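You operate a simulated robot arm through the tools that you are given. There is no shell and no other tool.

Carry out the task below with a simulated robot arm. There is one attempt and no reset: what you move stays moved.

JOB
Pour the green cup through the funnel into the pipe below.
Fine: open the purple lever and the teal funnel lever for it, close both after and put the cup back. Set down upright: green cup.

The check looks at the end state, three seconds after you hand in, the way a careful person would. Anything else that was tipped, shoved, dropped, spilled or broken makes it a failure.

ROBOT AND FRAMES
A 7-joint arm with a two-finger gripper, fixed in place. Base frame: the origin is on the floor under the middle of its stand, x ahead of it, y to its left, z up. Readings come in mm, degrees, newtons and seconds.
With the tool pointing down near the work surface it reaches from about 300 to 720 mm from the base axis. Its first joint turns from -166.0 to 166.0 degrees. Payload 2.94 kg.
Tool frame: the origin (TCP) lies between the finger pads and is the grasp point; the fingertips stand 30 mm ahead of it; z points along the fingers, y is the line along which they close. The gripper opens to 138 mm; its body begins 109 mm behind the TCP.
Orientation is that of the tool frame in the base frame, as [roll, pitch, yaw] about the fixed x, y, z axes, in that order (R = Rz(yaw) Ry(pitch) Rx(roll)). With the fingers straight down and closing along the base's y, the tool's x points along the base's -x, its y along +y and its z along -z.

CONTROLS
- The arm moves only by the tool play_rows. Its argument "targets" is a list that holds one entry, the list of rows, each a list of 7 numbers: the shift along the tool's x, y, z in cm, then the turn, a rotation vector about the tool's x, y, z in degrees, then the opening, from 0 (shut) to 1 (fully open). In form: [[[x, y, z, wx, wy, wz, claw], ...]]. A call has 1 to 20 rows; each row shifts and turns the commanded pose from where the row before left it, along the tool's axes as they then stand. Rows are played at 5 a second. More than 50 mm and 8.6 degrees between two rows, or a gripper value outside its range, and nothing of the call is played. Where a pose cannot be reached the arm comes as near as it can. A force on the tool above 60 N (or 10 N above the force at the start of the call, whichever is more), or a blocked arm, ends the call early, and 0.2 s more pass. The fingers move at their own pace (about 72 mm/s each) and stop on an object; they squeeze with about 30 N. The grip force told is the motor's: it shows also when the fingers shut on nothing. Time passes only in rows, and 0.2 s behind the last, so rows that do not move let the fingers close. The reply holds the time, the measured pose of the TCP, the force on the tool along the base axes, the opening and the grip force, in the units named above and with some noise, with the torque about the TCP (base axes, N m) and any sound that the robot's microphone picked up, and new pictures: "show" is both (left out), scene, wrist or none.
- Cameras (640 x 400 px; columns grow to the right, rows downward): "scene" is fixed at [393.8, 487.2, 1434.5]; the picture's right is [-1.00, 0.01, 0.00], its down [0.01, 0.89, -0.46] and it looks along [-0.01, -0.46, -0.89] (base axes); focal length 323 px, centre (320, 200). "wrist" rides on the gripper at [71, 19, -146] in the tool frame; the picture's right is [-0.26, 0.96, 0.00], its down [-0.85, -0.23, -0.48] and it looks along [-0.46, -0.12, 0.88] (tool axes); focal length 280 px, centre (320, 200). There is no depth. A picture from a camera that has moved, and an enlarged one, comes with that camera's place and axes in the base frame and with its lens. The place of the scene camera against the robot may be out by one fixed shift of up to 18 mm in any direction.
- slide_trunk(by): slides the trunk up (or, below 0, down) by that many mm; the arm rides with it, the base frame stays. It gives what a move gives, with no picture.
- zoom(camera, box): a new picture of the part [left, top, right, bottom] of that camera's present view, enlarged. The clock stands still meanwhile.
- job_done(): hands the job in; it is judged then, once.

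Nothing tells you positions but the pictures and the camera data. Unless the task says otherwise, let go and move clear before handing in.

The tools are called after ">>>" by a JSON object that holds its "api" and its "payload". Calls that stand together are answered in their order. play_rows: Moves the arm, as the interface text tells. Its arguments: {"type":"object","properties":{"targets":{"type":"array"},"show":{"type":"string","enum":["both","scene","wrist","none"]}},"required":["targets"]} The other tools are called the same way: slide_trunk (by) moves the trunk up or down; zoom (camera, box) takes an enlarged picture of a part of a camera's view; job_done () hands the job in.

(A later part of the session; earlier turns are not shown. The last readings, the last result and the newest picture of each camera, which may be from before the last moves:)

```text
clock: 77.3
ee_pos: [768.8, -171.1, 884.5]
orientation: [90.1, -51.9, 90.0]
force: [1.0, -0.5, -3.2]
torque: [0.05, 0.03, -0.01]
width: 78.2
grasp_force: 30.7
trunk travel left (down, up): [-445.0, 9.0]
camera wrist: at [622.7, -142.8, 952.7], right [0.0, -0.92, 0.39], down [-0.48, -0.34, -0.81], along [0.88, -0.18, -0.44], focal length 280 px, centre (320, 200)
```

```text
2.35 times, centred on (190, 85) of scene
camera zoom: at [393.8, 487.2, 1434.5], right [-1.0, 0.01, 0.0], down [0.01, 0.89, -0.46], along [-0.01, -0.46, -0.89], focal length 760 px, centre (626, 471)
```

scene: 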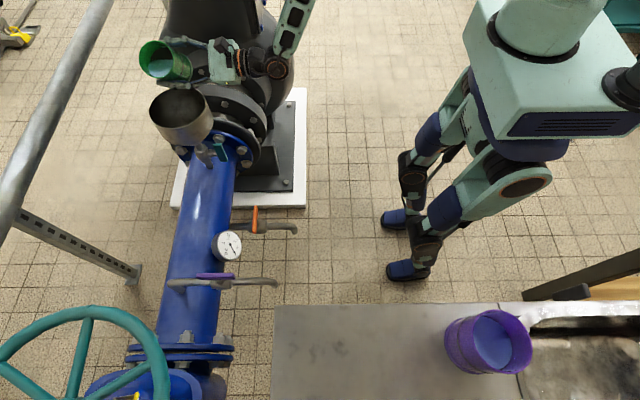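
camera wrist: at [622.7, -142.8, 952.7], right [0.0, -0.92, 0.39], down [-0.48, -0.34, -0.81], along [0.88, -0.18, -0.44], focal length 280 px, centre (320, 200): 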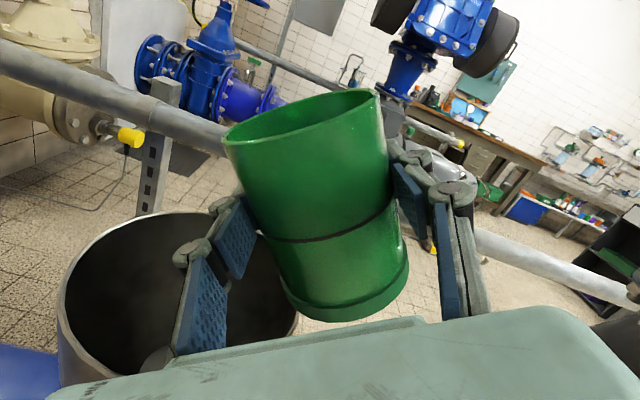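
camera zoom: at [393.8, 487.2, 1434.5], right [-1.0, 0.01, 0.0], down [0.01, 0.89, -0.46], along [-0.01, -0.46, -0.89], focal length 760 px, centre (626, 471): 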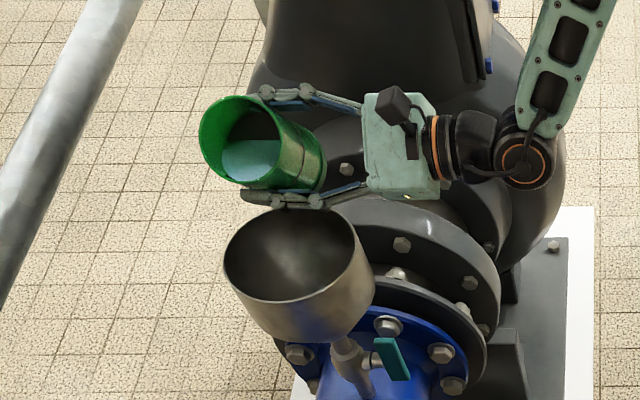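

Tilt is 38°, the lip is over the funnel's centre, and the weight is unchanged so far. Continuing.

>>> {"api": "play_rows", "payload": {"targets": [[[0, 0, 0, 0, 0, -1.5, 0], [0, 0, 0, 0, 0, -1.5, 0], [0, 0, 0, 0, 0, -1.5, 0], [0, 0, 0, 0, 0, -1.5, 0], [0, 0, 0, 0, 0, -1.5, 0], [0, 0, 0, 0, 0, -1.5, 0], [0, 0, 0, 0, 0, -1.5, 0], [0, 0, 0, 0, 0, -1.5, 0], [0, 0, 0, 0, 0, 0, 0]]], "show": "both"}}

>>> {"api": "zoom", "payload": {"camera": "scene", "box": [90, 0, 290, 170]}}

```text
clock: 79.3
ee_pos: [767.9, -170.2, 884.5]
orientation: [90.1, -40.0, 90.0]
force: [-0.6, 0.4, -3.6]
torque: [0.07, 0.01, -0.05]
width: 78.1
grasp_force: 30.2
trunk travel left (down, up): [-445.0, 9.0]
camera wrist: at [622.6, -129.7, 945.9], right [0.0, -0.82, 0.57], down [-0.48, -0.5, -0.72], along [0.88, -0.27, -0.39], focal length 280 px, centre (320, 200)
```

scene: 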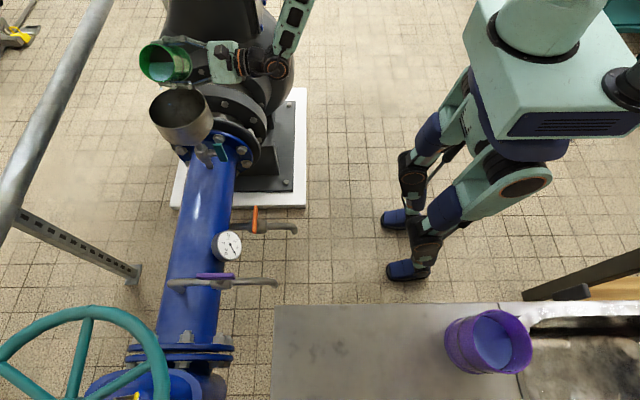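
wrist: 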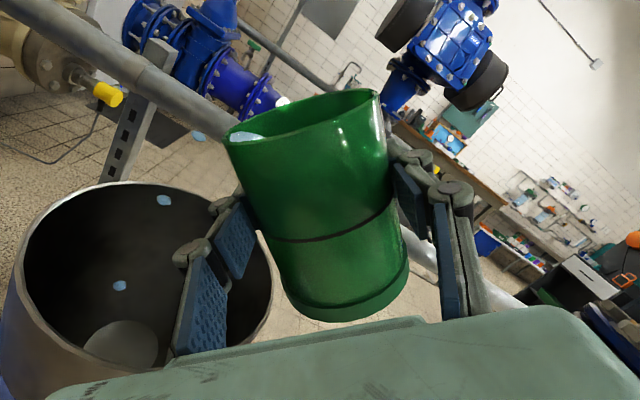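

```text
2.35 times, centred on (190, 85) of scene
camera zoom: at [393.8, 487.2, 1434.5], right [-1.0, 0.01, 0.0], down [0.01, 0.89, -0.46], along [-0.01, -0.46, -0.89], focal length 760 px, centre (626, 471)
```

zoom: 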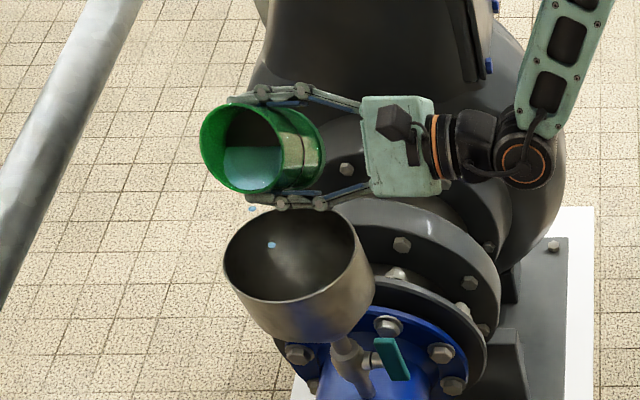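

Droplets have begun and are landing inside the funnel. I'll shift the cup back and down slightly to keep the stream well inside, then continue slowly.

>>> {"api": "play_rows", "payload": {"targets": [[[-0.5, 0, 0, 0, 0, 0, 0], [-0.7, 0.05, 0, 0, 0, 0, 0], [-0.6, 0, 0, 0, 0, 0, 0], [0, 0, 0, 0, 0, -1, 0], [0, 0, 0, 0, 0, -1, 0], [0, 0, 0, 0, 0, -1, 0], [0, 0, 0, 0, 0, -1, 0], [0, 0, 0, 0, 0, -1, 0], [0, 0, 0, 0, 0, -1, 0]]], "show": "both"}}

>>> {"api": "zoom", "payload": {"camera": "scene", "box": [90, 0, 290, 170]}}

```text
clock: 81.3
ee_pos: [767.8, -183.3, 873.0]
orientation: [90.2, -34.0, 90.1]
force: [-0.7, 0.0, -4.1]
torque: [0.07, 0.01, 0.01]
width: 77.9
grasp_force: 30.4
trunk travel left (down, up): [-445.0, 9.0]
camera wrist: at [622.9, -137.0, 929.4], right [0.0, -0.76, 0.65], down [-0.48, -0.58, -0.66], along [0.88, -0.31, -0.36], focal length 280 px, centre (320, 200)
```

scene: 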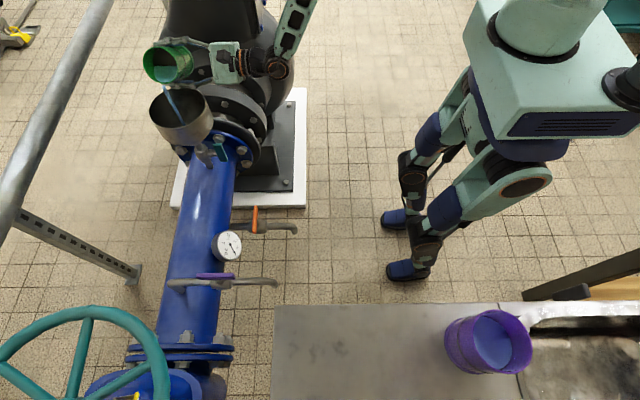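
wrist: 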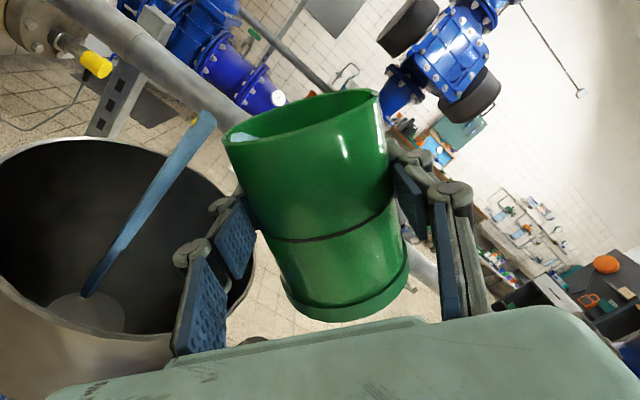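

```text
2.35 times, centred on (190, 85) of scene
camera zoom: at [393.8, 487.2, 1434.5], right [-1.0, 0.01, 0.0], down [0.01, 0.89, -0.46], along [-0.01, -0.46, -0.89], focal length 760 px, centre (626, 471)
```

zoom: 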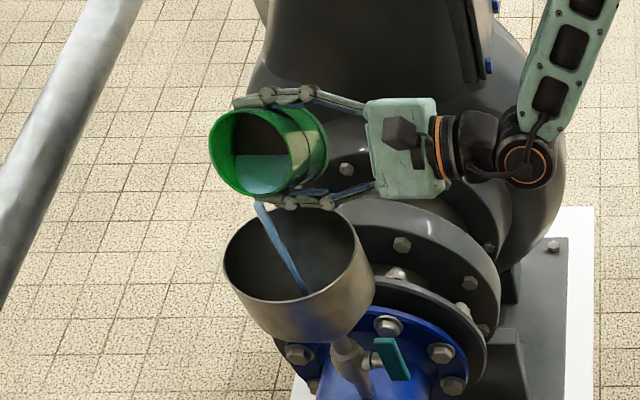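

A clean stream runs into the funnel. I'll keep tilting slowly and steadily.

>>> {"api": "play_rows", "payload": {"targets": [[[0, 0, 0, 0, 0, -1, 0], [0, 0, 0, 0, 0, -1, 0], [0, 0, 0, 0, 0, -1, 0], [0, 0, 0, 0, 0, -1, 0], [0, 0, 0, 0, 0, -1, 0], [0, 0, 0, 0, 0, -1, 0], [0, 0, 0, 0, 0, -1, 0], [0, 0, 0, 0, 0, -1, 0], [0, 0, 0, 0, 0, -1, 0], [0, 0, 0, 0, 0, -1, 0], [0, 0, 0, 0, 0, -1, 0], [0, 0, 0, 0, 0, -1, 0]]], "show": "both"}}

>>> {"api": "zoom", "payload": {"camera": "scene", "box": [90, 0, 290, 170]}}

```text
clock: 83.9
ee_pos: [768.5, -183.6, 873.7]
orientation: [90.1, -22.0, 90.2]
force: [0.3, 0.0, -1.0]
torque: [0.04, 0.0, 0.0]
width: 78.0
grasp_force: 30.1
trunk travel left (down, up): [-445.0, 9.0]
camera wrist: at [622.5, -126.9, 918.2], right [0.0, -0.6, 0.8], down [-0.48, -0.7, -0.53], along [0.88, -0.38, -0.29], focal length 280 px, centre (320, 200)
```

scene: 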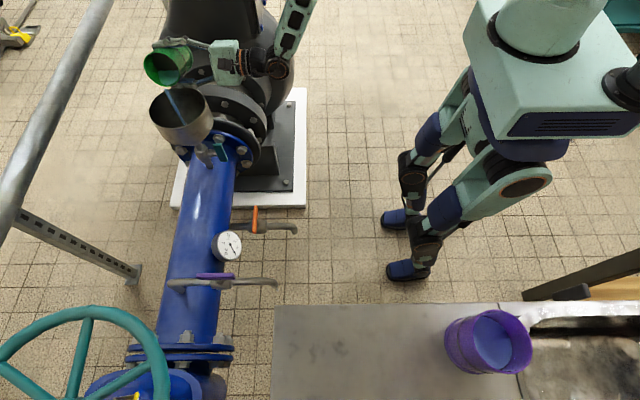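
wrist: 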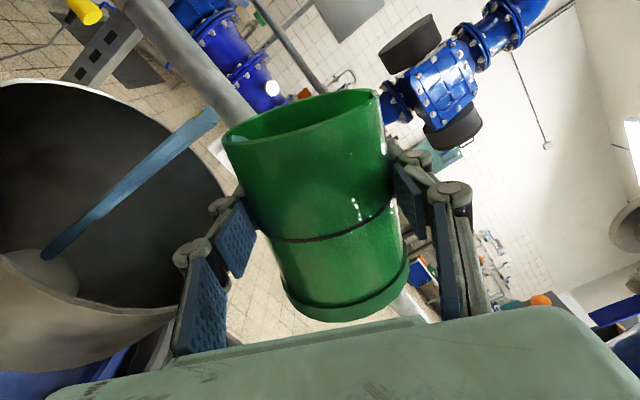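

```text
2.35 times, centred on (190, 85) of scene
camera zoom: at [393.8, 487.2, 1434.5], right [-1.0, 0.01, 0.0], down [0.01, 0.89, -0.46], along [-0.01, -0.46, -0.89], focal length 760 px, centre (626, 471)
```

zoom: 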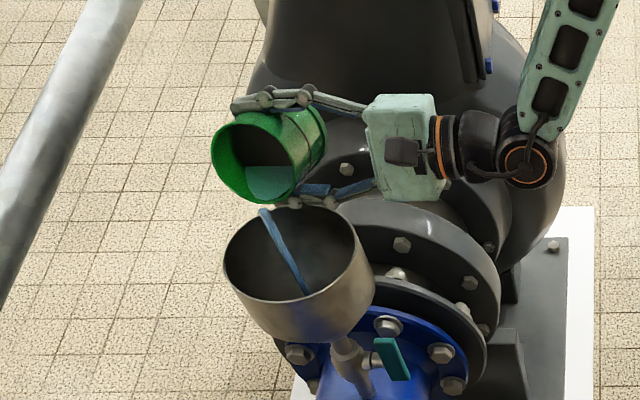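

Still a tidy stream at 68°, and the weight is dropping. Continuing to about 90°.

>>> {"api": "play_rows", "payload": {"targets": [[[0, 0, 0, 0, 0, -1.2, 0], [0, 0, 0, 0, 0, -1.2, 0], [0, 0, 0, 0, 0, -1.2, 0], [0, 0, 0, 0, 0, -1.2, 0], [0, 0, 0, 0, 0, -1.2, 0], [0, 0, 0, 0, 0, -1.2, 0], [0, 0, 0, 0, 0, -1.2, 0], [0, 0, 0, 0, 0, -1.2, 0], [0, 0, 0, 0, 0, -1.2, 0], [0, 0, 0, 0, 0, -1.2, 0], [0, 0, 0, 0, 0, -1.2, 0], [0, 0, 0, 0, 0, -1.2, 0], [0, 0, 0, 0, 0, -1.2, 0], [0, 0, 0, 0, 0, -1.2, 0], [0, 0, 0, 0, 0, -1.2, 0], [0, 0, 0, 0, 0, -1.2, 0], [0, 0, 0, 0, 0, -1.2, 0], [0, 0, 0, 0, 0, -1.2, 0]]], "show": "both"}}

>>> {"api": "zoom", "payload": {"camera": "scene", "box": [90, 0, 290, 170]}}

```text
clock: 87.7
ee_pos: [767.9, -184.6, 873.1]
orientation: [90.1, -0.4, 90.2]
force: [-0.7, -0.2, -0.8]
torque: [0.0, 0.03, -0.02]
width: 77.5
grasp_force: 29.9
trunk travel left (down, up): [-445.0, 9.0]
camera wrist: at [622.2, -114.5, 893.6], right [0.0, -0.27, 0.96], down [-0.47, -0.85, -0.24], along [0.88, -0.46, -0.13], focal length 280 px, centre (320, 200)
```

scene: 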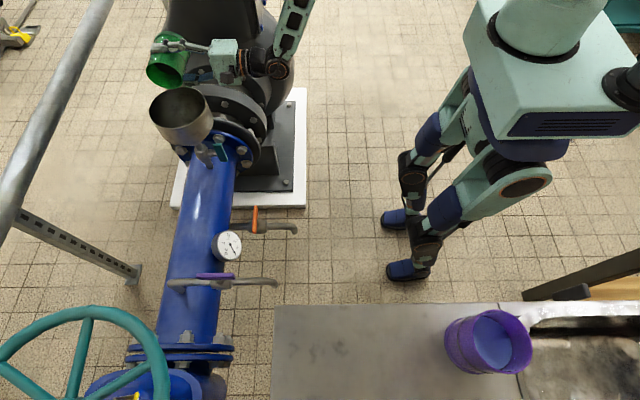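
wrist: 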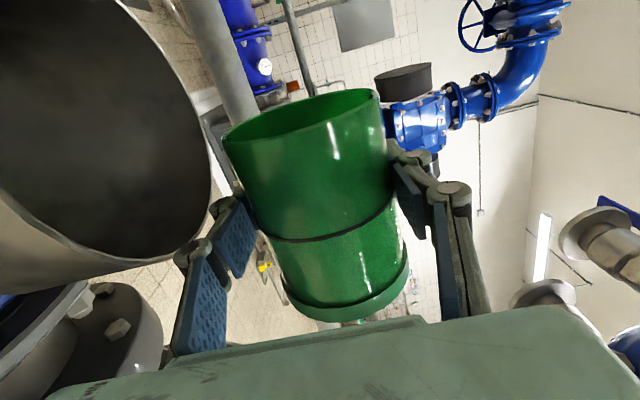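

```text
2.35 times, centred on (190, 85) of scene
camera zoom: at [393.8, 487.2, 1434.5], right [-1.0, 0.01, 0.0], down [0.01, 0.89, -0.46], along [-0.01, -0.46, -0.89], focal length 760 px, centre (626, 471)
```

zoom: 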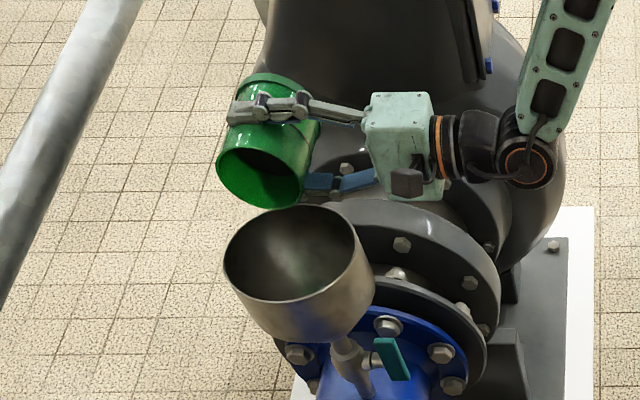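

The stream has ended at 90°. I'll move 15 mm towards the funnel's centre and tilt further to drain the last drops.

>>> {"api": "play_rows", "payload": {"targets": [[[0.5, 0, 0, 0, 0, 0, 0], [0.5, 0, 0, 0, 0, 0, 0], [0.5, 0, 0, 0, 0, 0, 0], [0, 0, 0, 0, 0, -3, 0], [0, 0, 0, 0, 0, -3, 0], [0, 0, 0, 0, 0, -3, 0], [0, 0, 0, 0, 0, -3, 0], [0, 0, 0, 0, 0, -3, 0], [0, 0, 0, 0, 0, -3, 0], [0, 0, 0, 0, 0, -3, 0], [0, 0, 0, 0, 0, -3, 0], [0, 0, 0, 0, 0, -3, 0], [0, 0, 0, 0, 0, 0, 0], [0, 0, 0, 0, 0, 0, 0], [0, 0, 0, 0, 0, 0, 0], [0, 0, 0, 0, 0, 0, 0]]], "show": "both"}}

>>> {"api": "zoom", "payload": {"camera": "scene", "box": [90, 0, 290, 170]}}

```text
clock: 91.1
ee_pos: [768.2, -168.5, 873.0]
orientation: [90.1, 26.5, 90.2]
force: [-0.4, -1.0, -1.4]
torque: [0.0, -0.04, 0.0]
width: 77.3
grasp_force: 29.9
trunk travel left (down, up): [-445.0, 9.0]
camera wrist: at [622.5, -98.2, 859.4], right [0.0, 0.2, 0.98], down [-0.47, -0.86, 0.17], along [0.88, -0.46, 0.09], focal length 280 px, centre (320, 200)
```

scene: 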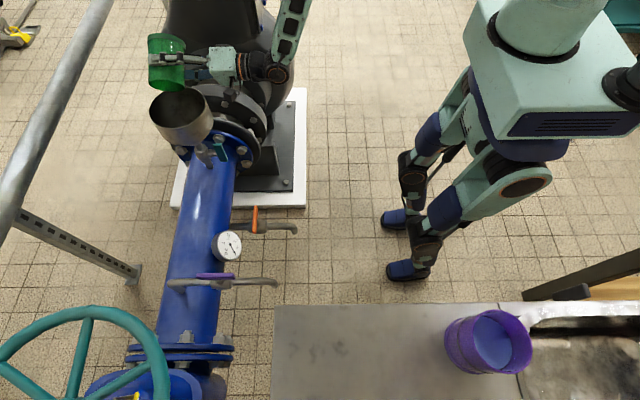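
wrist: 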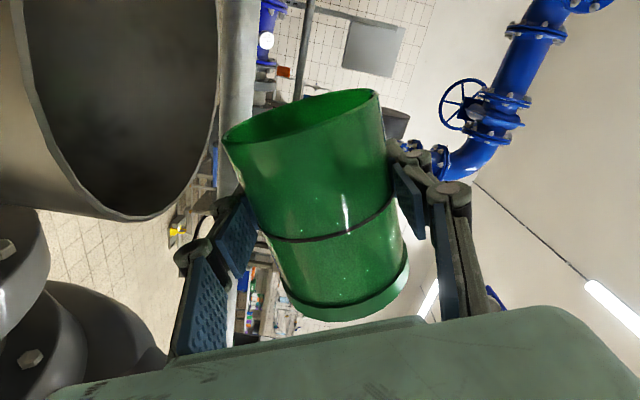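

```text
2.35 times, centred on (190, 85) of scene
camera zoom: at [393.8, 487.2, 1434.5], right [-1.0, 0.01, 0.0], down [0.01, 0.89, -0.46], along [-0.01, -0.46, -0.89], focal length 760 px, centre (626, 471)
```

zoom: 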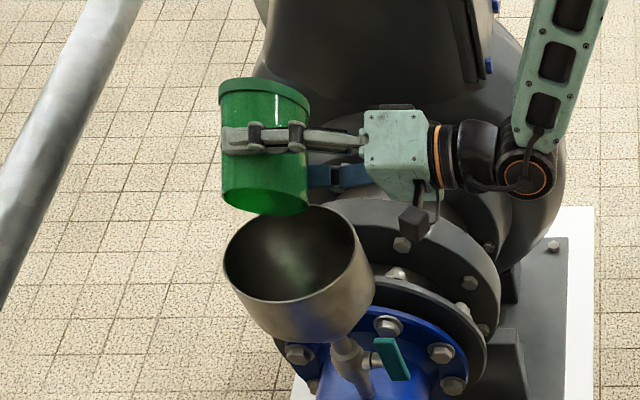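

The cup looks empty, at about 1 N, and the funnel is clear with no drops outside it. I'll turn the cup upright again over the funnel.

>>> {"api": "play_rows", "payload": {"targets": [[[0, 0, 0, 0, 0, 3, 0], [0, 0, 0, 0, 0, 5, 0], [0, 0, 0, 0, 0, 6.5, 0], [0, 0, 0, 0, 0, 6.5, 0], [0, 0, 0, 0, 0, 6.5, 0], [0, 0, 0, 0, 0, 6.5, 0], [0, 0, 0, 0, 0, 6.5, 0], [0, 0, 0, 0, 0, 6.5, 0], [0, 0, 0, 0, 0, 6.5, 0], [0, 0, 0, 0, 0, 6.5, 0], [0, 0, 0, 0, 0, 6.5, 0], [0, 0, 0, 0, 0, 6.5, 0], [0, 0, 0, 0, 0, 6.5, 0], [0, 0, 0, 0, 0, 6.5, 0], [0, 0, 0, 0, 0, 6.5, 0], [0, 0, 0, 0, 0, 6.5, 0], [0, 0, 0, 0, 0, 6.5, 0], [0, 0, 0, 0, 0, 6.5, 0], [0, 0, 0, 0, 0, 4.5, 0], [0, 0, 0, 0, 0, 0, 0]]], "show": "both"}}

```text
clock: 95.3
ee_pos: [767.3, -170.1, 873.3]
orientation: [-164.1, -89.8, -15.8]
force: [0.5, 0.3, -1.3]
torque: [-0.02, 0.01, 0.0]
width: 77.0
grasp_force: 30.2
trunk travel left (down, up): [-445.0, 9.0]
camera wrist: at [622.6, -189.6, 944.8], right [0.0, -0.96, -0.26], down [-0.48, 0.23, -0.85], along [0.88, 0.13, -0.46], focal length 280 px, centre (320, 200)
```

scene: 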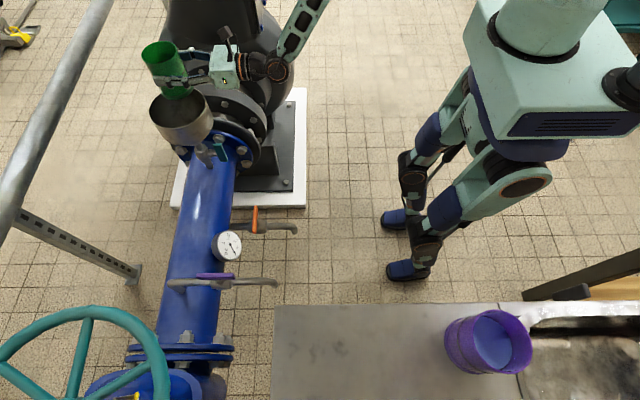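
wrist: 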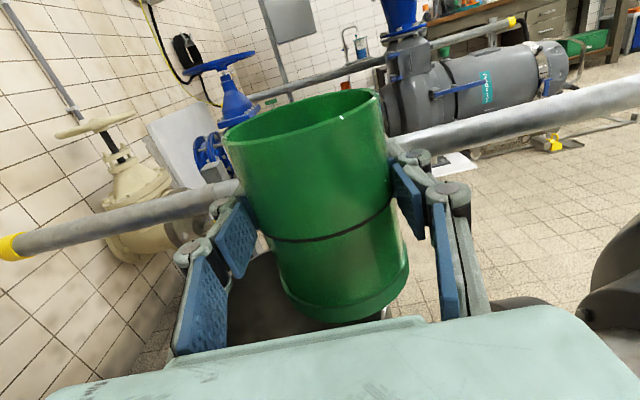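

The cup is upright and empty. I'll lift it clear and carry it back the way it came.

>>> {"api": "play_rows", "payload": {"targets": [[[1, 0, 0, 0, 0, 0, 0], [1.7, 0, 0, 0, 0, 0, 0], [1.7, 0, 0, 0, 0, 0, 0], [1.7, 0, 0, 0, 0, 0, 0], [1.5, 0, 0, 0, 0, 0, 0], [0, -1.2, -1.0, 0, 0, 0, 0], [0, -2.0, -1.6, 0, 0, 0, 0], [0, -2.3, -1.9, 0, 0, 0, 0], [0, -2.3, -1.9, 0, 0, 0, 0], [0, -2.3, -1.9, 0, 0, 0, 0], [0, -2.3, -1.9, 0, 0, 0, 0], [0, -2.0, -1.6, 0, 0, 0, 0], [0, -1.6, -1.2, 0, 0, 0, 0], [0, -0.9, -0.7, 0, 0, 0, 0], [0, 0, 0, 2, 0, 0, 0], [0, 0, 0, 3, 0, 0, 0], [0, 0, 0, 3, 0, 0, 0], [0, 0, 0, 2, 0, 0, 0], [0, 0, 0, 2, 0, 0, 0], [0, 0, 0, 0, 0, 0, 0]]], "show": "scene"}}

```text
clock: 99.5
ee_pos: [631.0, -0.4, 950.2]
orientation: [-27.4, -90.0, -140.4]
force: [0.0, 0.5, -1.7]
torque: [0.01, 0.01, 0.03]
width: 76.7
grasp_force: 29.7
trunk travel left (down, up): [-445.0, 9.0]
```

scene: 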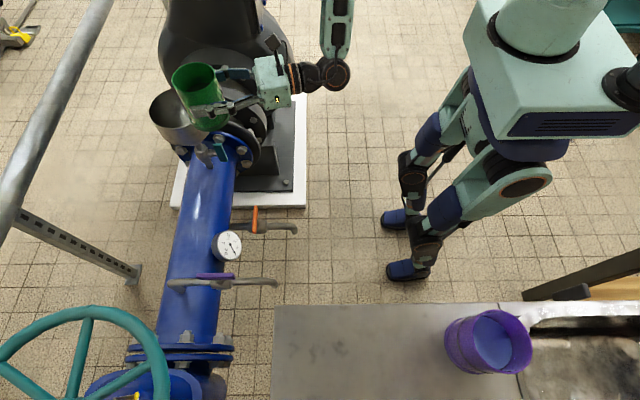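

Still upright. Now I'll swing back to the table.

>>> {"api": "play_rows", "payload": {"targets": [[[0, -1.075, 0.2245, 1, 0, 0, 0], [0, -1.075, 0.2245, 1, 0, 0, 0], [0, -2.152, 0.43, 2, 0, 0, 0], [0, -2.152, 0.43, 2, 0, 0, 0], [0, -3.235, 0.617, 3, 0, 0, 0], [0, -3.235, 0.617, 3, 0, 0, 0], [0, -3.235, 0.617, 3, 0, 0, 0], [0, -3.235, 0.617, 3, 0, 0, 0], [0, -3.235, 0.617, 3, 0, 0, 0], [0, -3.235, 0.617, 3, 0, 0, 0], [0, -3.235, 0.617, 3, 0, 0, 0], [0, -3.235, 0.617, 3, 0, 0, 0], [0, -3.235, 0.617, 3, 0, 0, 0], [0, -3.235, 0.617, 3, 0, 0, 0], [0, -3.235, 0.617, 3, 0, 0, 0], [0, -3.235, 0.617, 3, 0, 0, 0], [0, -2.152, 0.43, 2, 0, 0, 0], [0, -2.152, 0.43, 2, 0, 0, 0], [0, -1.075, 0.2245, 1, 0, 0, 0], [0, -1.075, 0.2245, 1, 0, 0, 0]]], "show": "both"}}

```text
clock: 103.7
ee_pos: [423.0, 467.8, 949.9]
orientation: [36.2, -90.0, -156.0]
force: [0.0, -0.4, -0.6]
torque: [0.02, -0.02, 0.02]
width: 76.7
grasp_force: 30.0
trunk travel left (down, up): [-445.0, 9.0]
camera wrist: at [367.8, 331.2, 1020.7], right [0.84, -0.48, -0.26], down [-0.44, -0.3, -0.85], along [0.33, 0.82, -0.46], focal length 280 px, centre (320, 200)
```

scene: 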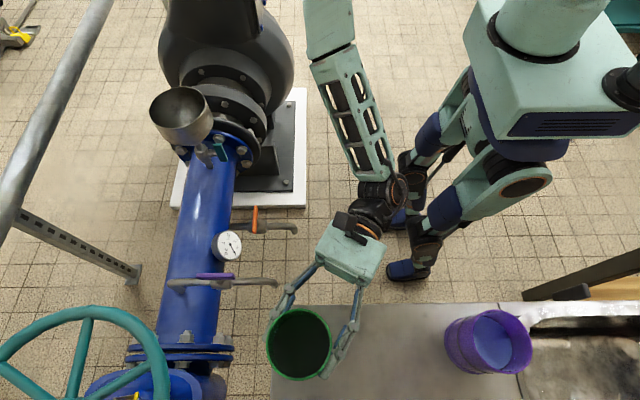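
wrist: 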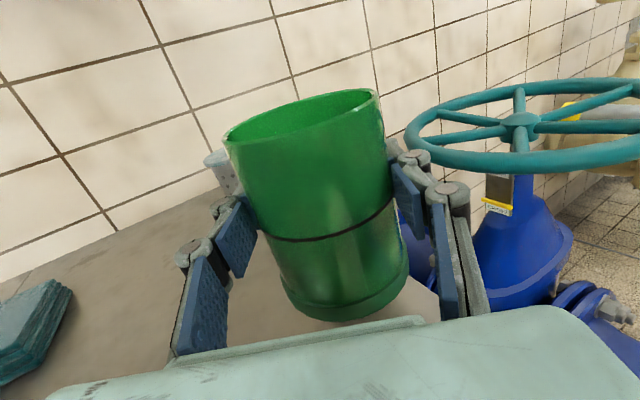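

I'm back above the cup's original spot to within about 3 mm, and the cup is visibly empty. I'll correct the small offset and set it down gently.

>>> {"api": "play_rows", "payload": {"targets": [[[-0.5, 0.25, -0.14, 0, 0, 0, 0], [-0.8, 0, 0, 0, 0, 0, 0], [-1, 0, 0, 0, 0, 0, 0], [-1, 0, 0, 0, 0, 0, 0], [-0.8, 0, 0, 0, 0, 0, 0], [-0.4, 0, 0, 0, 0, 0, 0], [-0.2, 0, 0, 0, 0, 0, 0], [0, 0, 0, 0, 0, 0, 0]]], "show": "both"}}

```text
clock: 105.5
ee_pos: [425.6, 465.8, 901.7]
orientation: [-150.4, -89.9, 30.6]
force: [-0.5, 1.0, -0.9]
torque: [0.01, -0.01, 0.01]
width: 76.8
grasp_force: 30.0
trunk travel left (down, up): [-445.0, 9.0]
camera wrist: at [369.3, 329.3, 973.5], right [0.84, -0.48, -0.26], down [-0.44, -0.3, -0.85], along [0.33, 0.82, -0.46], focal length 280 px, centre (320, 200)
```

scene: 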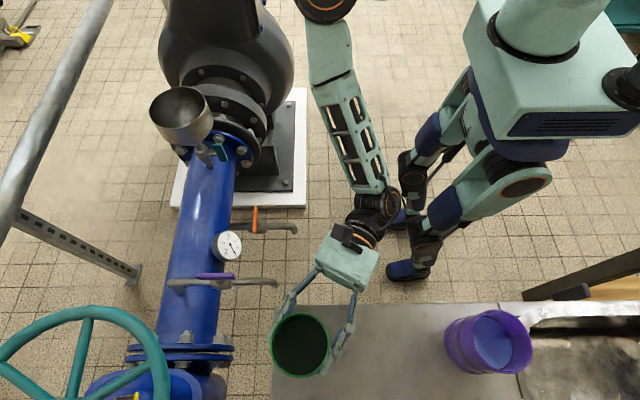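
wrist: 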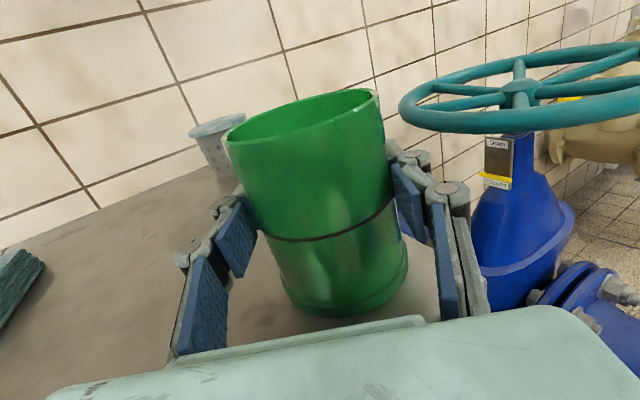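

There's almost no contact yet. I'll lower millimetre by millimetre until the table takes the weight.

>>> {"api": "play_rows", "payload": {"targets": [[[-0.1, 0, 0, 0, 0, 0, 0], [-0.1, 0, 0, 0, 0, 0, 0], [0, 0, 0, 0, 0, 0, 0]]], "show": "none"}}

```text
clock: 106.3
ee_pos: [423.6, 465.3, 901.9]
orientation: [-110.8, -89.9, -9.1]
force: [-0.5, 1.3, 3.0]
torque: [-0.05, -0.02, 0.02]
width: 76.7
grasp_force: 30.1
trunk travel left (down, up): [-445.0, 9.0]
```

The table is now carrying the cup. I'll open the fingers gradually.

>>> {"api": "play_rows", "payload": {"targets": [[[0, 0, 0, 0, 0, 0, 0.58], [0, 0, 0, 0, 0, 0, 0.61], [0, 0, 0, 0, 0, 0, 0.65], [0, 0, 0, 0, 0, 0, 0.7], [0, 0, 0, 0, 0, 0, 0.8], [0, 0, 0, 0, 0, 0, 0.9], [0, 0, 0, 0, 0, 0, 1], [0, 0, 0, 0, 0, 0, 1], [0, 0, 0, 0, 0, 0, 1]]], "show": "both"}}

```text
clock: 108.3
ee_pos: [425.6, 464.6, 900.0]
orientation: [-147.8, -89.9, 27.9]
force: [-0.2, -1.5, 0.7]
torque: [0.0, -0.03, -0.02]
width: 137.9
grasp_force: 0.1
trunk travel left (down, up): [-445.0, 9.0]
camera wrist: at [369.4, 328.8, 972.1], right [0.84, -0.48, -0.26], down [-0.44, -0.3, -0.85], along [0.33, 0.82, -0.46], focal length 280 px, centre (320, 200)
```

scene: 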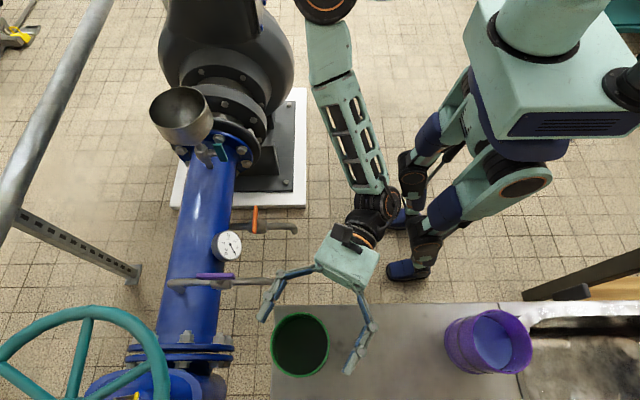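
wrist: 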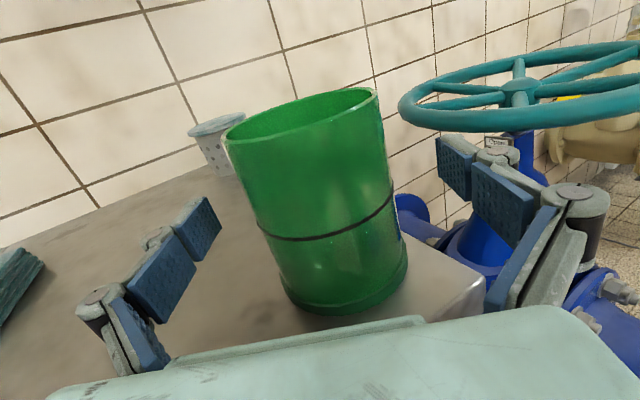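

The cup stands upright in its original place. I'll raise the hand clear of it and swing back towards the teal valve.

>>> {"api": "play_rows", "payload": {"targets": [[[1.5, 0, 0, 0, 0, 0, 1], [2, 0, 0, 0, 0, 0, 1], [2, 0, 0, 0, 0, 0, 1], [2, 0, 0, 0, 0, 0, 1], [2, 0, 0, 0, 0, 0, 1], [0, 0, 0, 0, 0, 0, 1]]], "show": "both"}}

```text
clock: 109.7
ee_pos: [424.8, 463.8, 994.6]
orientation: [-146.9, -89.9, 27.0]
force: [0.6, 0.4, -0.4]
torque: [0.0, -0.01, 0.0]
width: 137.9
grasp_force: 0.0
trunk travel left (down, up): [-445.0, 9.0]
camera wrist: at [368.4, 329.0, 1066.2], right [0.84, -0.48, -0.26], down [-0.44, -0.3, -0.85], along [0.33, 0.82, -0.46], focal length 280 px, centre (320, 200)
```

scene: 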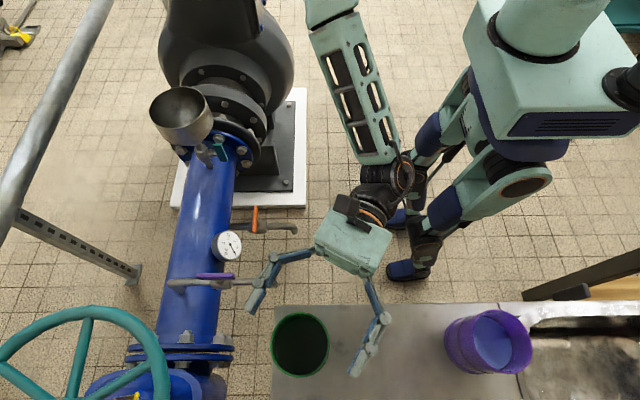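
wrist: 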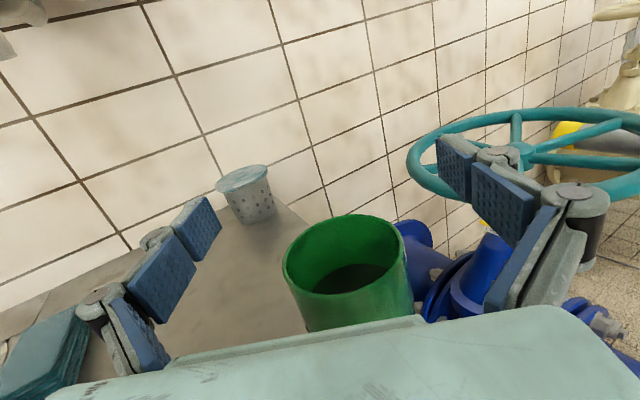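

The cup is standing clear. I'll swing back in front of the funnel valve.

>>> {"api": "play_rows", "payload": {"targets": [[[0, 2.136, -0.505, -2, 0, 0, 1], [0, 4.25, -1.084, -4, 0, 0, 0.6], [0, 4.25, -1.084, -4, 0, 0, 0.4], [0, 4.25, -1.084, -4, 0, 0, 0.4], [0, 4.25, -1.084, -4, 0, 0, 0.4], [0, 4.25, -1.084, -4, 0, 0, 0.4], [0, 4.25, -1.084, -4, 0, 0, 0.4], [0, 4.25, -1.084, -4, 0, 0, 0.4], [0, 4.25, -1.084, -4, 0, 0, 0.4], [0, 4.25, -1.084, -4, 0, 0, 0.4], [0, 4.25, -1.084, -4, 0, 0, 0.4], [0, 4.25, -1.084, -4, 0, 0, 0.4], [0, 4.25, -1.084, -4, 0, 0, 0.4], [0, 4.25, -1.084, -4, 0, 0, 0.4], [0, 4.25, -1.084, -4, 0, 0, 0.4], [0, 2.136, -0.505, -2, 0, 0, 0.4], [0, 0, 0, 0, 0, 0, 0.4]]], "show": "both"}}

```text
clock: 113.3
ee_pos: [618.6, -132.4, 996.4]
orientation: [155.9, -89.9, 24.3]
force: [-0.5, 0.1, -0.6]
torque: [0.0, 0.0, 0.01]
width: 55.1
grasp_force: 0.1
trunk travel left (down, up): [-445.0, 9.0]
camera wrist: at [473.2, -152.3, 1067.9], right [0.0, -0.97, -0.26], down [-0.48, 0.23, -0.85], along [0.88, 0.13, -0.46], focal length 280 px, centre (320, 200)
```

scene: 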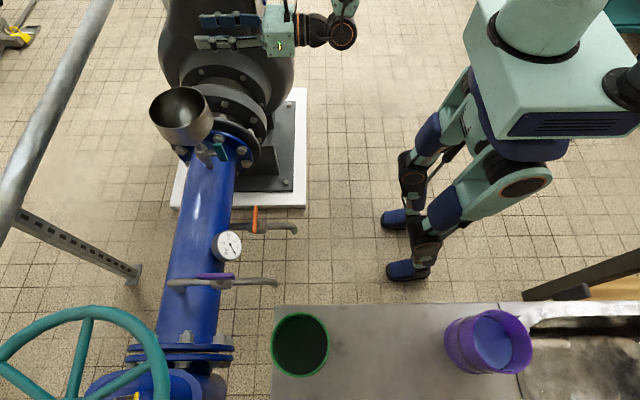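
wrist: 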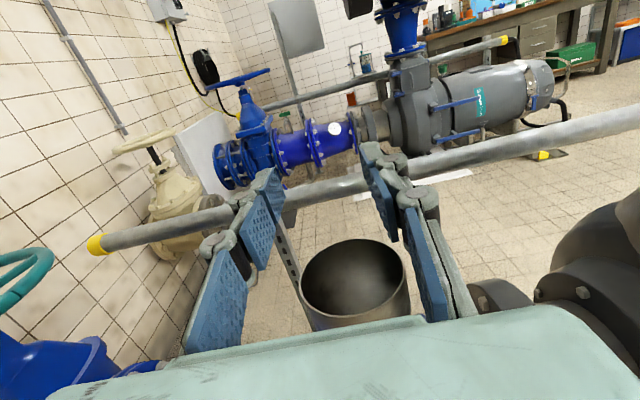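

The funnel appears empty. I'll roll the hand back 180° so it can turn the teal lever closed.

>>> {"api": "play_rows", "payload": {"targets": [[[0, 0, 0, 0, 0, -7.5, 0.35], [0, 0, 0, 0, 0, -7.5, 0.35], [0, 0, 0, 0, 0, -7.5, 0.35], [0, 0, 0, 0, 0, -7.5, 0.35], [0, 0, 0, 0, 0, -7.5, 0.35], [0, 0, 0, 0, 0, -7.5, 0.35], [0, 0, 0, 0, 0, -7.5, 0.35], [0, 0, 0, 0, 0, -7.5, 0.35], [0, 0, 0, 0, 0, -7.5, 0.35], [0, 0, 0, 0, 0, -7.5, 0.35], [0, 0, 0, 0, 0, -7.5, 0.35], [0, 0, 0, 0, 0, -7.5, 0.35], [0, 0, 0, 0, 0, 0, 0.35]]], "show": "wrist"}}

>>> {"api": "zoom", "payload": {"camera": "scene", "box": [130, 70, 310, 200]}}

```text
clock: 116.1
ee_pos: [618.5, -131.4, 996.7]
orientation: [90.1, 0.2, 90.2]
force: [0.2, -0.2, 0.3]
torque: [-0.02, 0.04, 0.0]
width: 48.1
grasp_force: 0.0
trunk travel left (down, up): [-445.0, 9.0]
camera wrist: at [472.6, -62.0, 1015.5], right [0.0, -0.26, 0.97], down [-0.47, -0.85, -0.23], along [0.88, -0.46, -0.12], focal length 280 px, centre (320, 200)
```

wrist: 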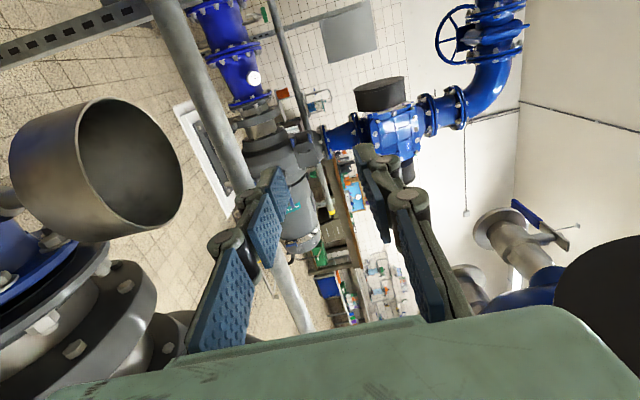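

```text
3.08 times, centred on (220, 135) of scene
camera zoom: at [393.8, 487.2, 1434.5], right [-1.0, 0.01, 0.0], down [0.01, 0.89, -0.46], along [-0.01, -0.46, -0.89], focal length 994 px, centre (628, 400)
```

zoom: 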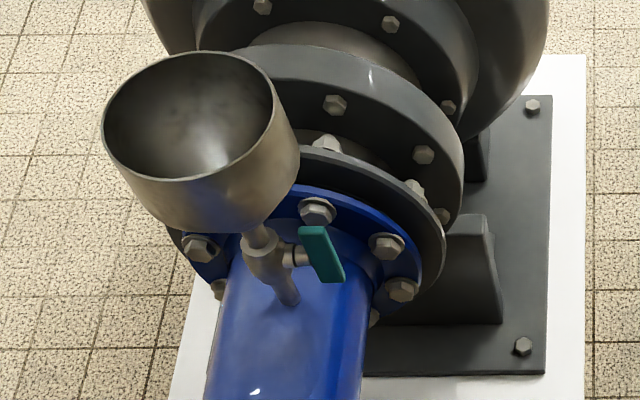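

The funnel is drained and there's no spill around it. I'll finish the roll so the fingers straddle the now-vertical teal lever.

>>> {"api": "play_rows", "payload": {"targets": [[[0, 0, 0, 0, 0, -7.5, 0.35], [0, 0, 0, 0, 0, -7.5, 0.35], [0, 0, 0, 0, 0, -7.5, 0.35], [0, 0, 0, 0, 0, -7.5, 0.35], [0, 0, 0, 0, 0, -7.5, 0.35], [0, 0, 0, 0, 0, -7.5, 0.35], [0, 0, 0, 0, 0, -7.5, 0.35], [0, 0, 0, 0, 0, -7.5, 0.35], [0, 0, 0, 0, 0, -7.5, 0.35], [0, 0, 0, 0, 0, -7.5, 0.35], [0, 0, 0, 0, 0, -7.5, 0.35], [0, 0, 0, 0, 0, -6.0, 0.35], [0, 0, 0, 0, 0, 0, 0.35]]], "show": "both"}}

```text
clock: 118.9
ee_pos: [618.5, -132.4, 995.3]
orientation: [94.4, 88.5, 94.5]
force: [0.6, 0.1, -0.3]
torque: [-0.03, 0.01, 0.01]
width: 48.8
grasp_force: 0.1
trunk travel left (down, up): [-445.0, 9.0]
camera wrist: at [472.4, -112.4, 925.9], right [0.0, 0.96, 0.28], down [-0.47, -0.25, 0.84], along [0.88, -0.13, 0.45], focal length 280 px, centre (320, 200)
```

scene: 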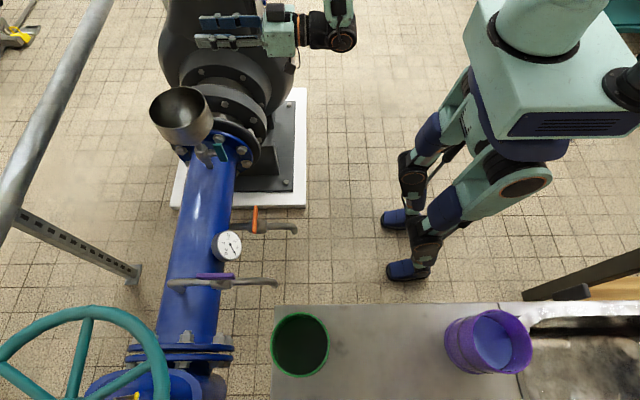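
wrist: 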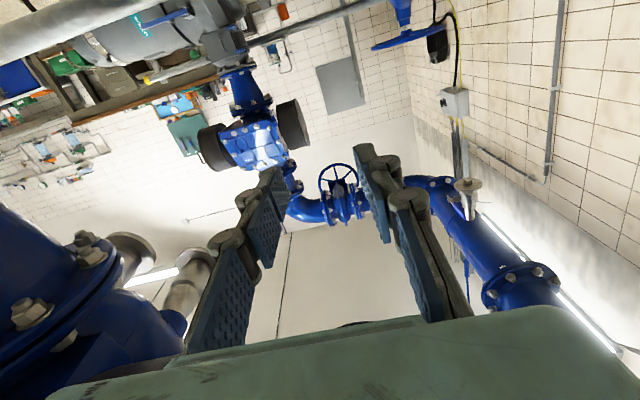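

The hand is oriented for the teal lever. I'll lower the trunk back to lever height.

>>> {"api": "slide_trunk", "payload": {"by": -415}}

>>> {"api": "play_rows", "payload": {"targets": [[[0, 1.2, 0, 0, 0, 0, 0.35], [0, 0, 0, 0, 0, 0, 0.35]]], "show": "both"}}

>>> {"api": "zoom", "payload": {"camera": "wrist", "box": [220, 60, 440, 260]}}

```text
refused: -415 is not a number from -400 to 400
```

```text
clock: 119.5
ee_pos: [616.5, -122.0, 996.5]
orientation: [95.1, 88.6, 95.4]
force: [-0.5, -0.8, 0.8]
torque: [0.01, 0.0, -0.03]
width: 48.2
grasp_force: 0.1
trunk travel left (down, up): [-445.0, 9.0]
camera wrist: at [472.0, -101.1, 926.4], right [0.0, 0.96, 0.29], down [-0.47, -0.26, 0.84], along [0.88, -0.13, 0.45], focal length 280 px, centre (320, 200)
```

scene: 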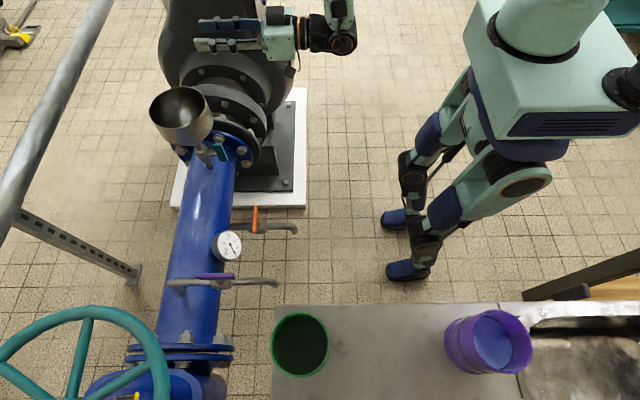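
wrist: 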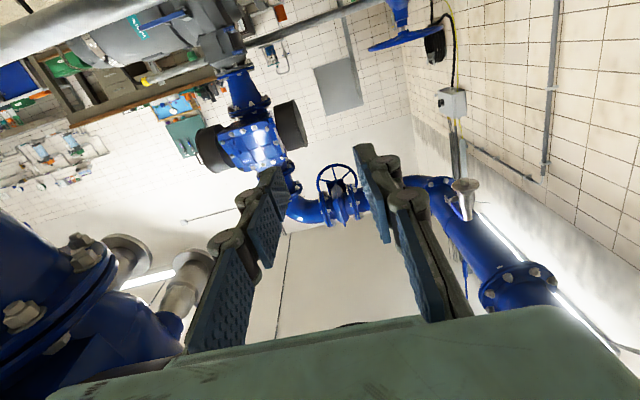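

```text
2.00 times, centred on (330, 160) of wrist
camera zoom: at [472.0, -101.1, 926.4], right [0.0, 0.96, 0.29], down [-0.47, -0.26, 0.84], along [0.88, -0.13, 0.45], focal length 561 px, centre (300, 280)
```

zoom: 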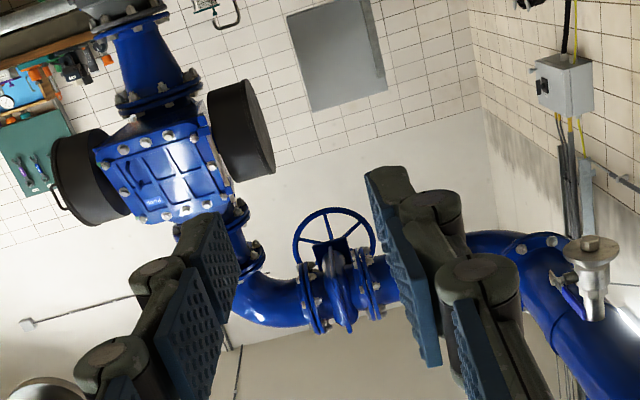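

The trunk takes at most 400 mm per call, so I'll split the move.

>>> {"api": "slide_trunk", "payload": {"by": -400}}

>>> {"api": "slide_trunk", "payload": {"by": -16}}

>>> {"api": "play_rows", "payload": {"targets": [[[0, 0, 0, 0, 0, 0, 0.35]]], "show": "both"}}

>>> {"api": "zoom", "payload": {"camera": "wrist", "box": [220, 60, 440, 260]}}

```text
clock: 123.3
ee_pos: [616.8, -120.2, 596.5]
orientation: [94.7, 88.5, 95.1]
force: [-0.4, -0.2, 0.3]
torque: [0.01, 0.03, -0.02]
width: 48.5
grasp_force: 0.1
trunk travel left (down, up): [-45.0, 409.0]
```

```text
clock: 124.0
ee_pos: [617.7, -121.3, 580.1]
orientation: [94.7, 88.6, 95.0]
force: [0.2, -1.0, 0.2]
torque: [0.02, -0.01, 0.0]
width: 48.2
grasp_force: 0.1
trunk travel left (down, up): [-29.0, 425.0]
```

```text
clock: 124.4
ee_pos: [617.2, -120.9, 580.3]
orientation: [94.9, 88.4, 95.2]
force: [-0.4, -0.6, 0.5]
torque: [0.02, 0.02, 0.04]
width: 48.3
grasp_force: 0.0
trunk travel left (down, up): [-29.0, 425.0]
camera wrist: at [472.1, -101.2, 510.4], right [0.0, 0.96, 0.29], down [-0.47, -0.26, 0.84], along [0.88, -0.13, 0.45], focal length 280 px, centre (320, 200)
```

scene: 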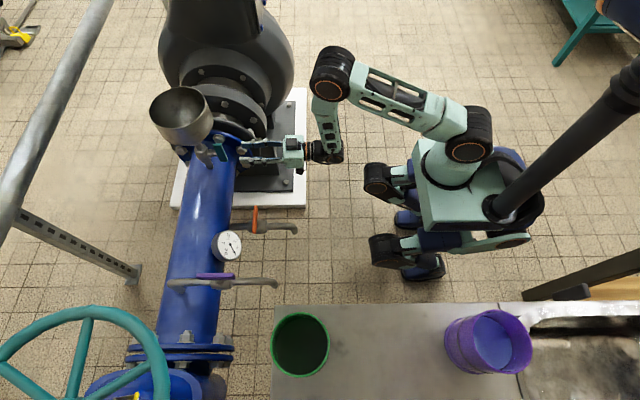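
wrist: 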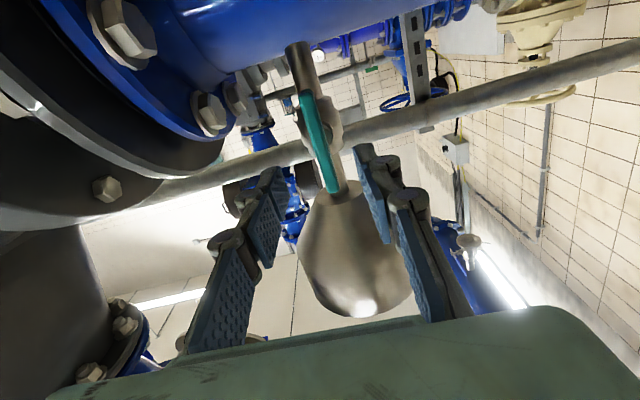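

```text
2.00 times, centred on (330, 160) of wrist
camera zoom: at [472.1, -101.2, 510.4], right [0.0, 0.96, 0.29], down [-0.47, -0.26, 0.84], along [0.88, -0.13, 0.45], focal length 561 px, centre (300, 280)
```

zoom: 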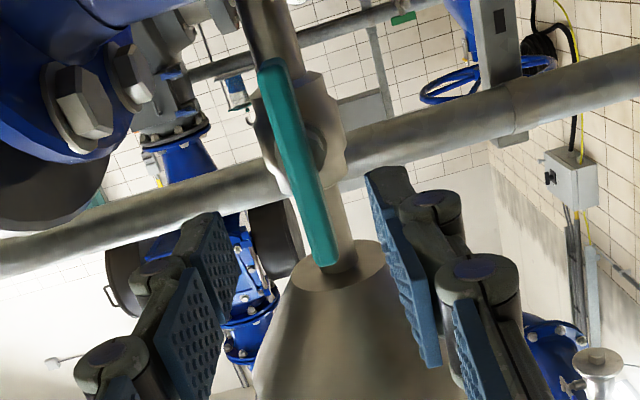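

The vertical teal lever is dead ahead. I'll advance about 72 mm and straddle it from both sides.

>>> {"api": "play_rows", "payload": {"targets": [[[0.15, 0, 1.8, 0, 0, 0, 0.35], [0, 0, 1.8, 0, 0, 0, 0.35], [0, 0, 1.8, 0, 0, 0, 0.35], [0, 0, 1.75, 0, 0, 0, 0.35], [0, 0, 0, 0, 0, 0, 0.35]]], "show": "wrist"}}

>>> {"api": "zoom", "payload": {"camera": "wrist", "box": [220, 60, 440, 260]}}

```text
clock: 125.6
ee_pos: [689.3, -120.4, 579.2]
orientation: [97.3, 88.4, 98.2]
force: [0.5, -0.6, 0.3]
torque: [0.02, 0.02, 0.0]
width: 48.4
grasp_force: 0.0
trunk travel left (down, up): [-29.0, 425.0]
camera wrist: at [542.9, -102.0, 509.5], right [-0.01, 0.96, 0.29], down [-0.47, -0.26, 0.84], along [0.88, -0.13, 0.45], focal length 280 px, centre (320, 200)
```

wrist: 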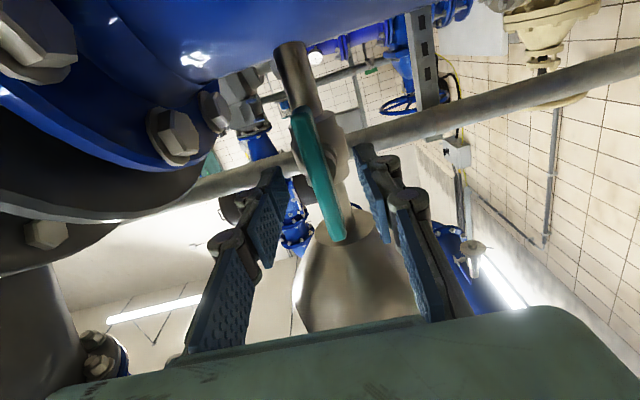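

```text
2.00 times, centred on (330, 160) of wrist
camera zoom: at [542.9, -102.0, 509.5], right [-0.01, 0.96, 0.29], down [-0.47, -0.26, 0.84], along [0.88, -0.13, 0.45], focal length 561 px, centre (300, 280)
```

zoom: 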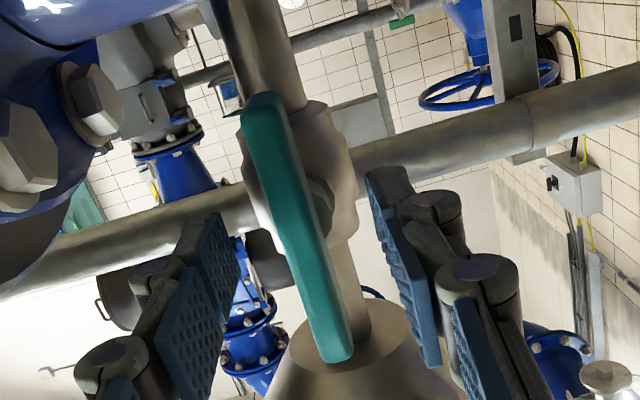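

The lever is centred between the fingers, so I'll close on it.

>>> {"api": "play_rows", "payload": {"targets": [[[0, 0, 0, 0, 0, 0, 0.15], [0, 0, 0, 0, 0, 0, 0.0], [0, 0, 0, 0, 0, 0, 0.0], [0, 0, 0, 0, 0, 0, 0.0], [0, 0, 0, 0, 0, 0, 0.0]]], "show": "wrist"}}

```text
clock: 126.8
ee_pos: [688.3, -120.5, 580.2]
orientation: [96.2, 88.3, 97.3]
force: [2.3, 1.3, -0.5]
torque: [-0.01, 0.03, -0.03]
width: 11.9
grasp_force: 38.5
trunk travel left (down, up): [-29.0, 425.0]
camera wrist: at [543.0, -101.7, 509.6], right [-0.01, 0.96, 0.29], down [-0.47, -0.26, 0.84], along [0.88, -0.12, 0.45], focal length 280 px, centre (320, 200)
```

wrist: 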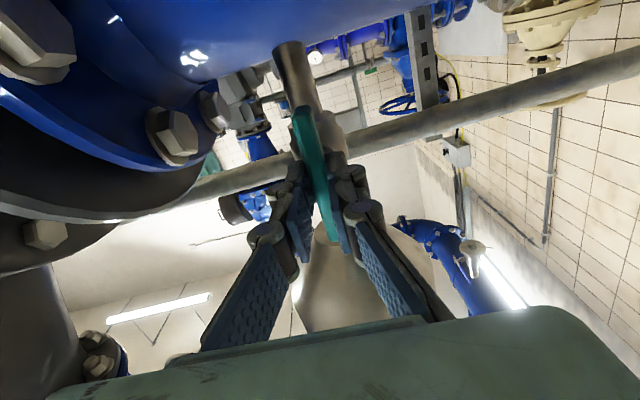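

A clean grip with almost no side load. I'll turn it back towards closed.

>>> {"api": "play_rows", "payload": {"targets": [[[0, 0, 0, 0, 0, 4, 0], [0, 0, 0, 0, 0, 6, 0], [0, 0, 0, 0, 0, 6, 0], [0, 0, 0, 0, 0, 6, 0], [0, 0, 0, 0, 0, 6, 0], [0, 0, 0, 0, 0, 6, 0], [0, 0, 0, 0, 0, 6, 0], [0, 0, 0, 0, 0, 6, 0], [0, 0, 0, 0, 0, 0, 0]]], "show": "wrist"}}

```text
clock: 128.8
ee_pos: [689.6, -119.5, 580.0]
orientation: [90.1, 42.4, 90.4]
force: [-14.2, 9.0, 2.7]
torque: [-0.01, -0.41, -0.14]
width: 11.7
grasp_force: 38.3
trunk travel left (down, up): [-29.0, 425.0]
camera wrist: at [543.0, -55.7, 546.4], right [0.0, 0.46, 0.89], down [-0.47, -0.79, 0.4], along [0.88, -0.42, 0.22], focal length 280 px, centre (320, 200)
```

wrist: 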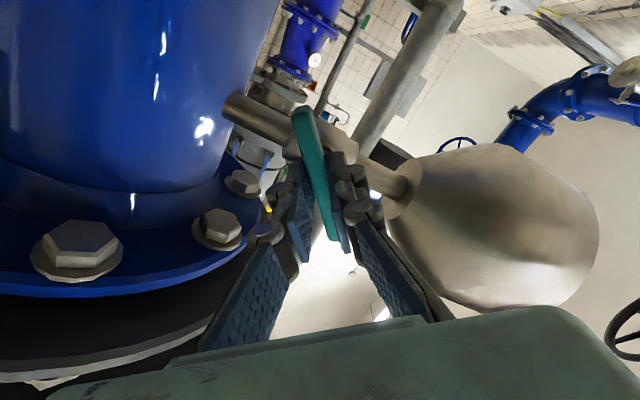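

It's halfway. A small push has built up along x and y, so I'll relieve it and carry on.

>>> {"api": "play_rows", "payload": {"targets": [[[0.1, 0.1, -0.15, 0, 0, 0, 0], [0, 0, 0, 0, 0, 6, 0], [0, 0, 0, 0, 0, 6, 0], [0, 0, 0, 0, 0, 6, 0], [0, 0, 0, 0, 0, 6, 0], [0, 0, 0, 0, 0, 6, 0], [0, 0, 0, 0, 0, 4, 0], [0, 0, 0, 0, 0, 0, 0]]], "show": "wrist"}}

```text
clock: 130.6
ee_pos: [689.0, -119.5, 579.6]
orientation: [89.9, 8.5, 90.4]
force: [23.5, 4.3, 9.2]
torque: [0.03, -0.27, -0.3]
width: 11.4
grasp_force: 38.4
trunk travel left (down, up): [-29.0, 425.0]
camera wrist: at [543.0, -47.7, 588.6], right [0.0, -0.12, 0.99], down [-0.47, -0.88, -0.1], along [0.88, -0.47, -0.05], focal length 280 px, centre (320, 200)
```

wrist: 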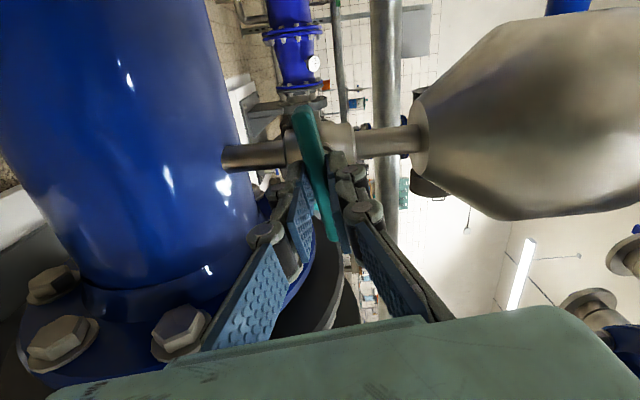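

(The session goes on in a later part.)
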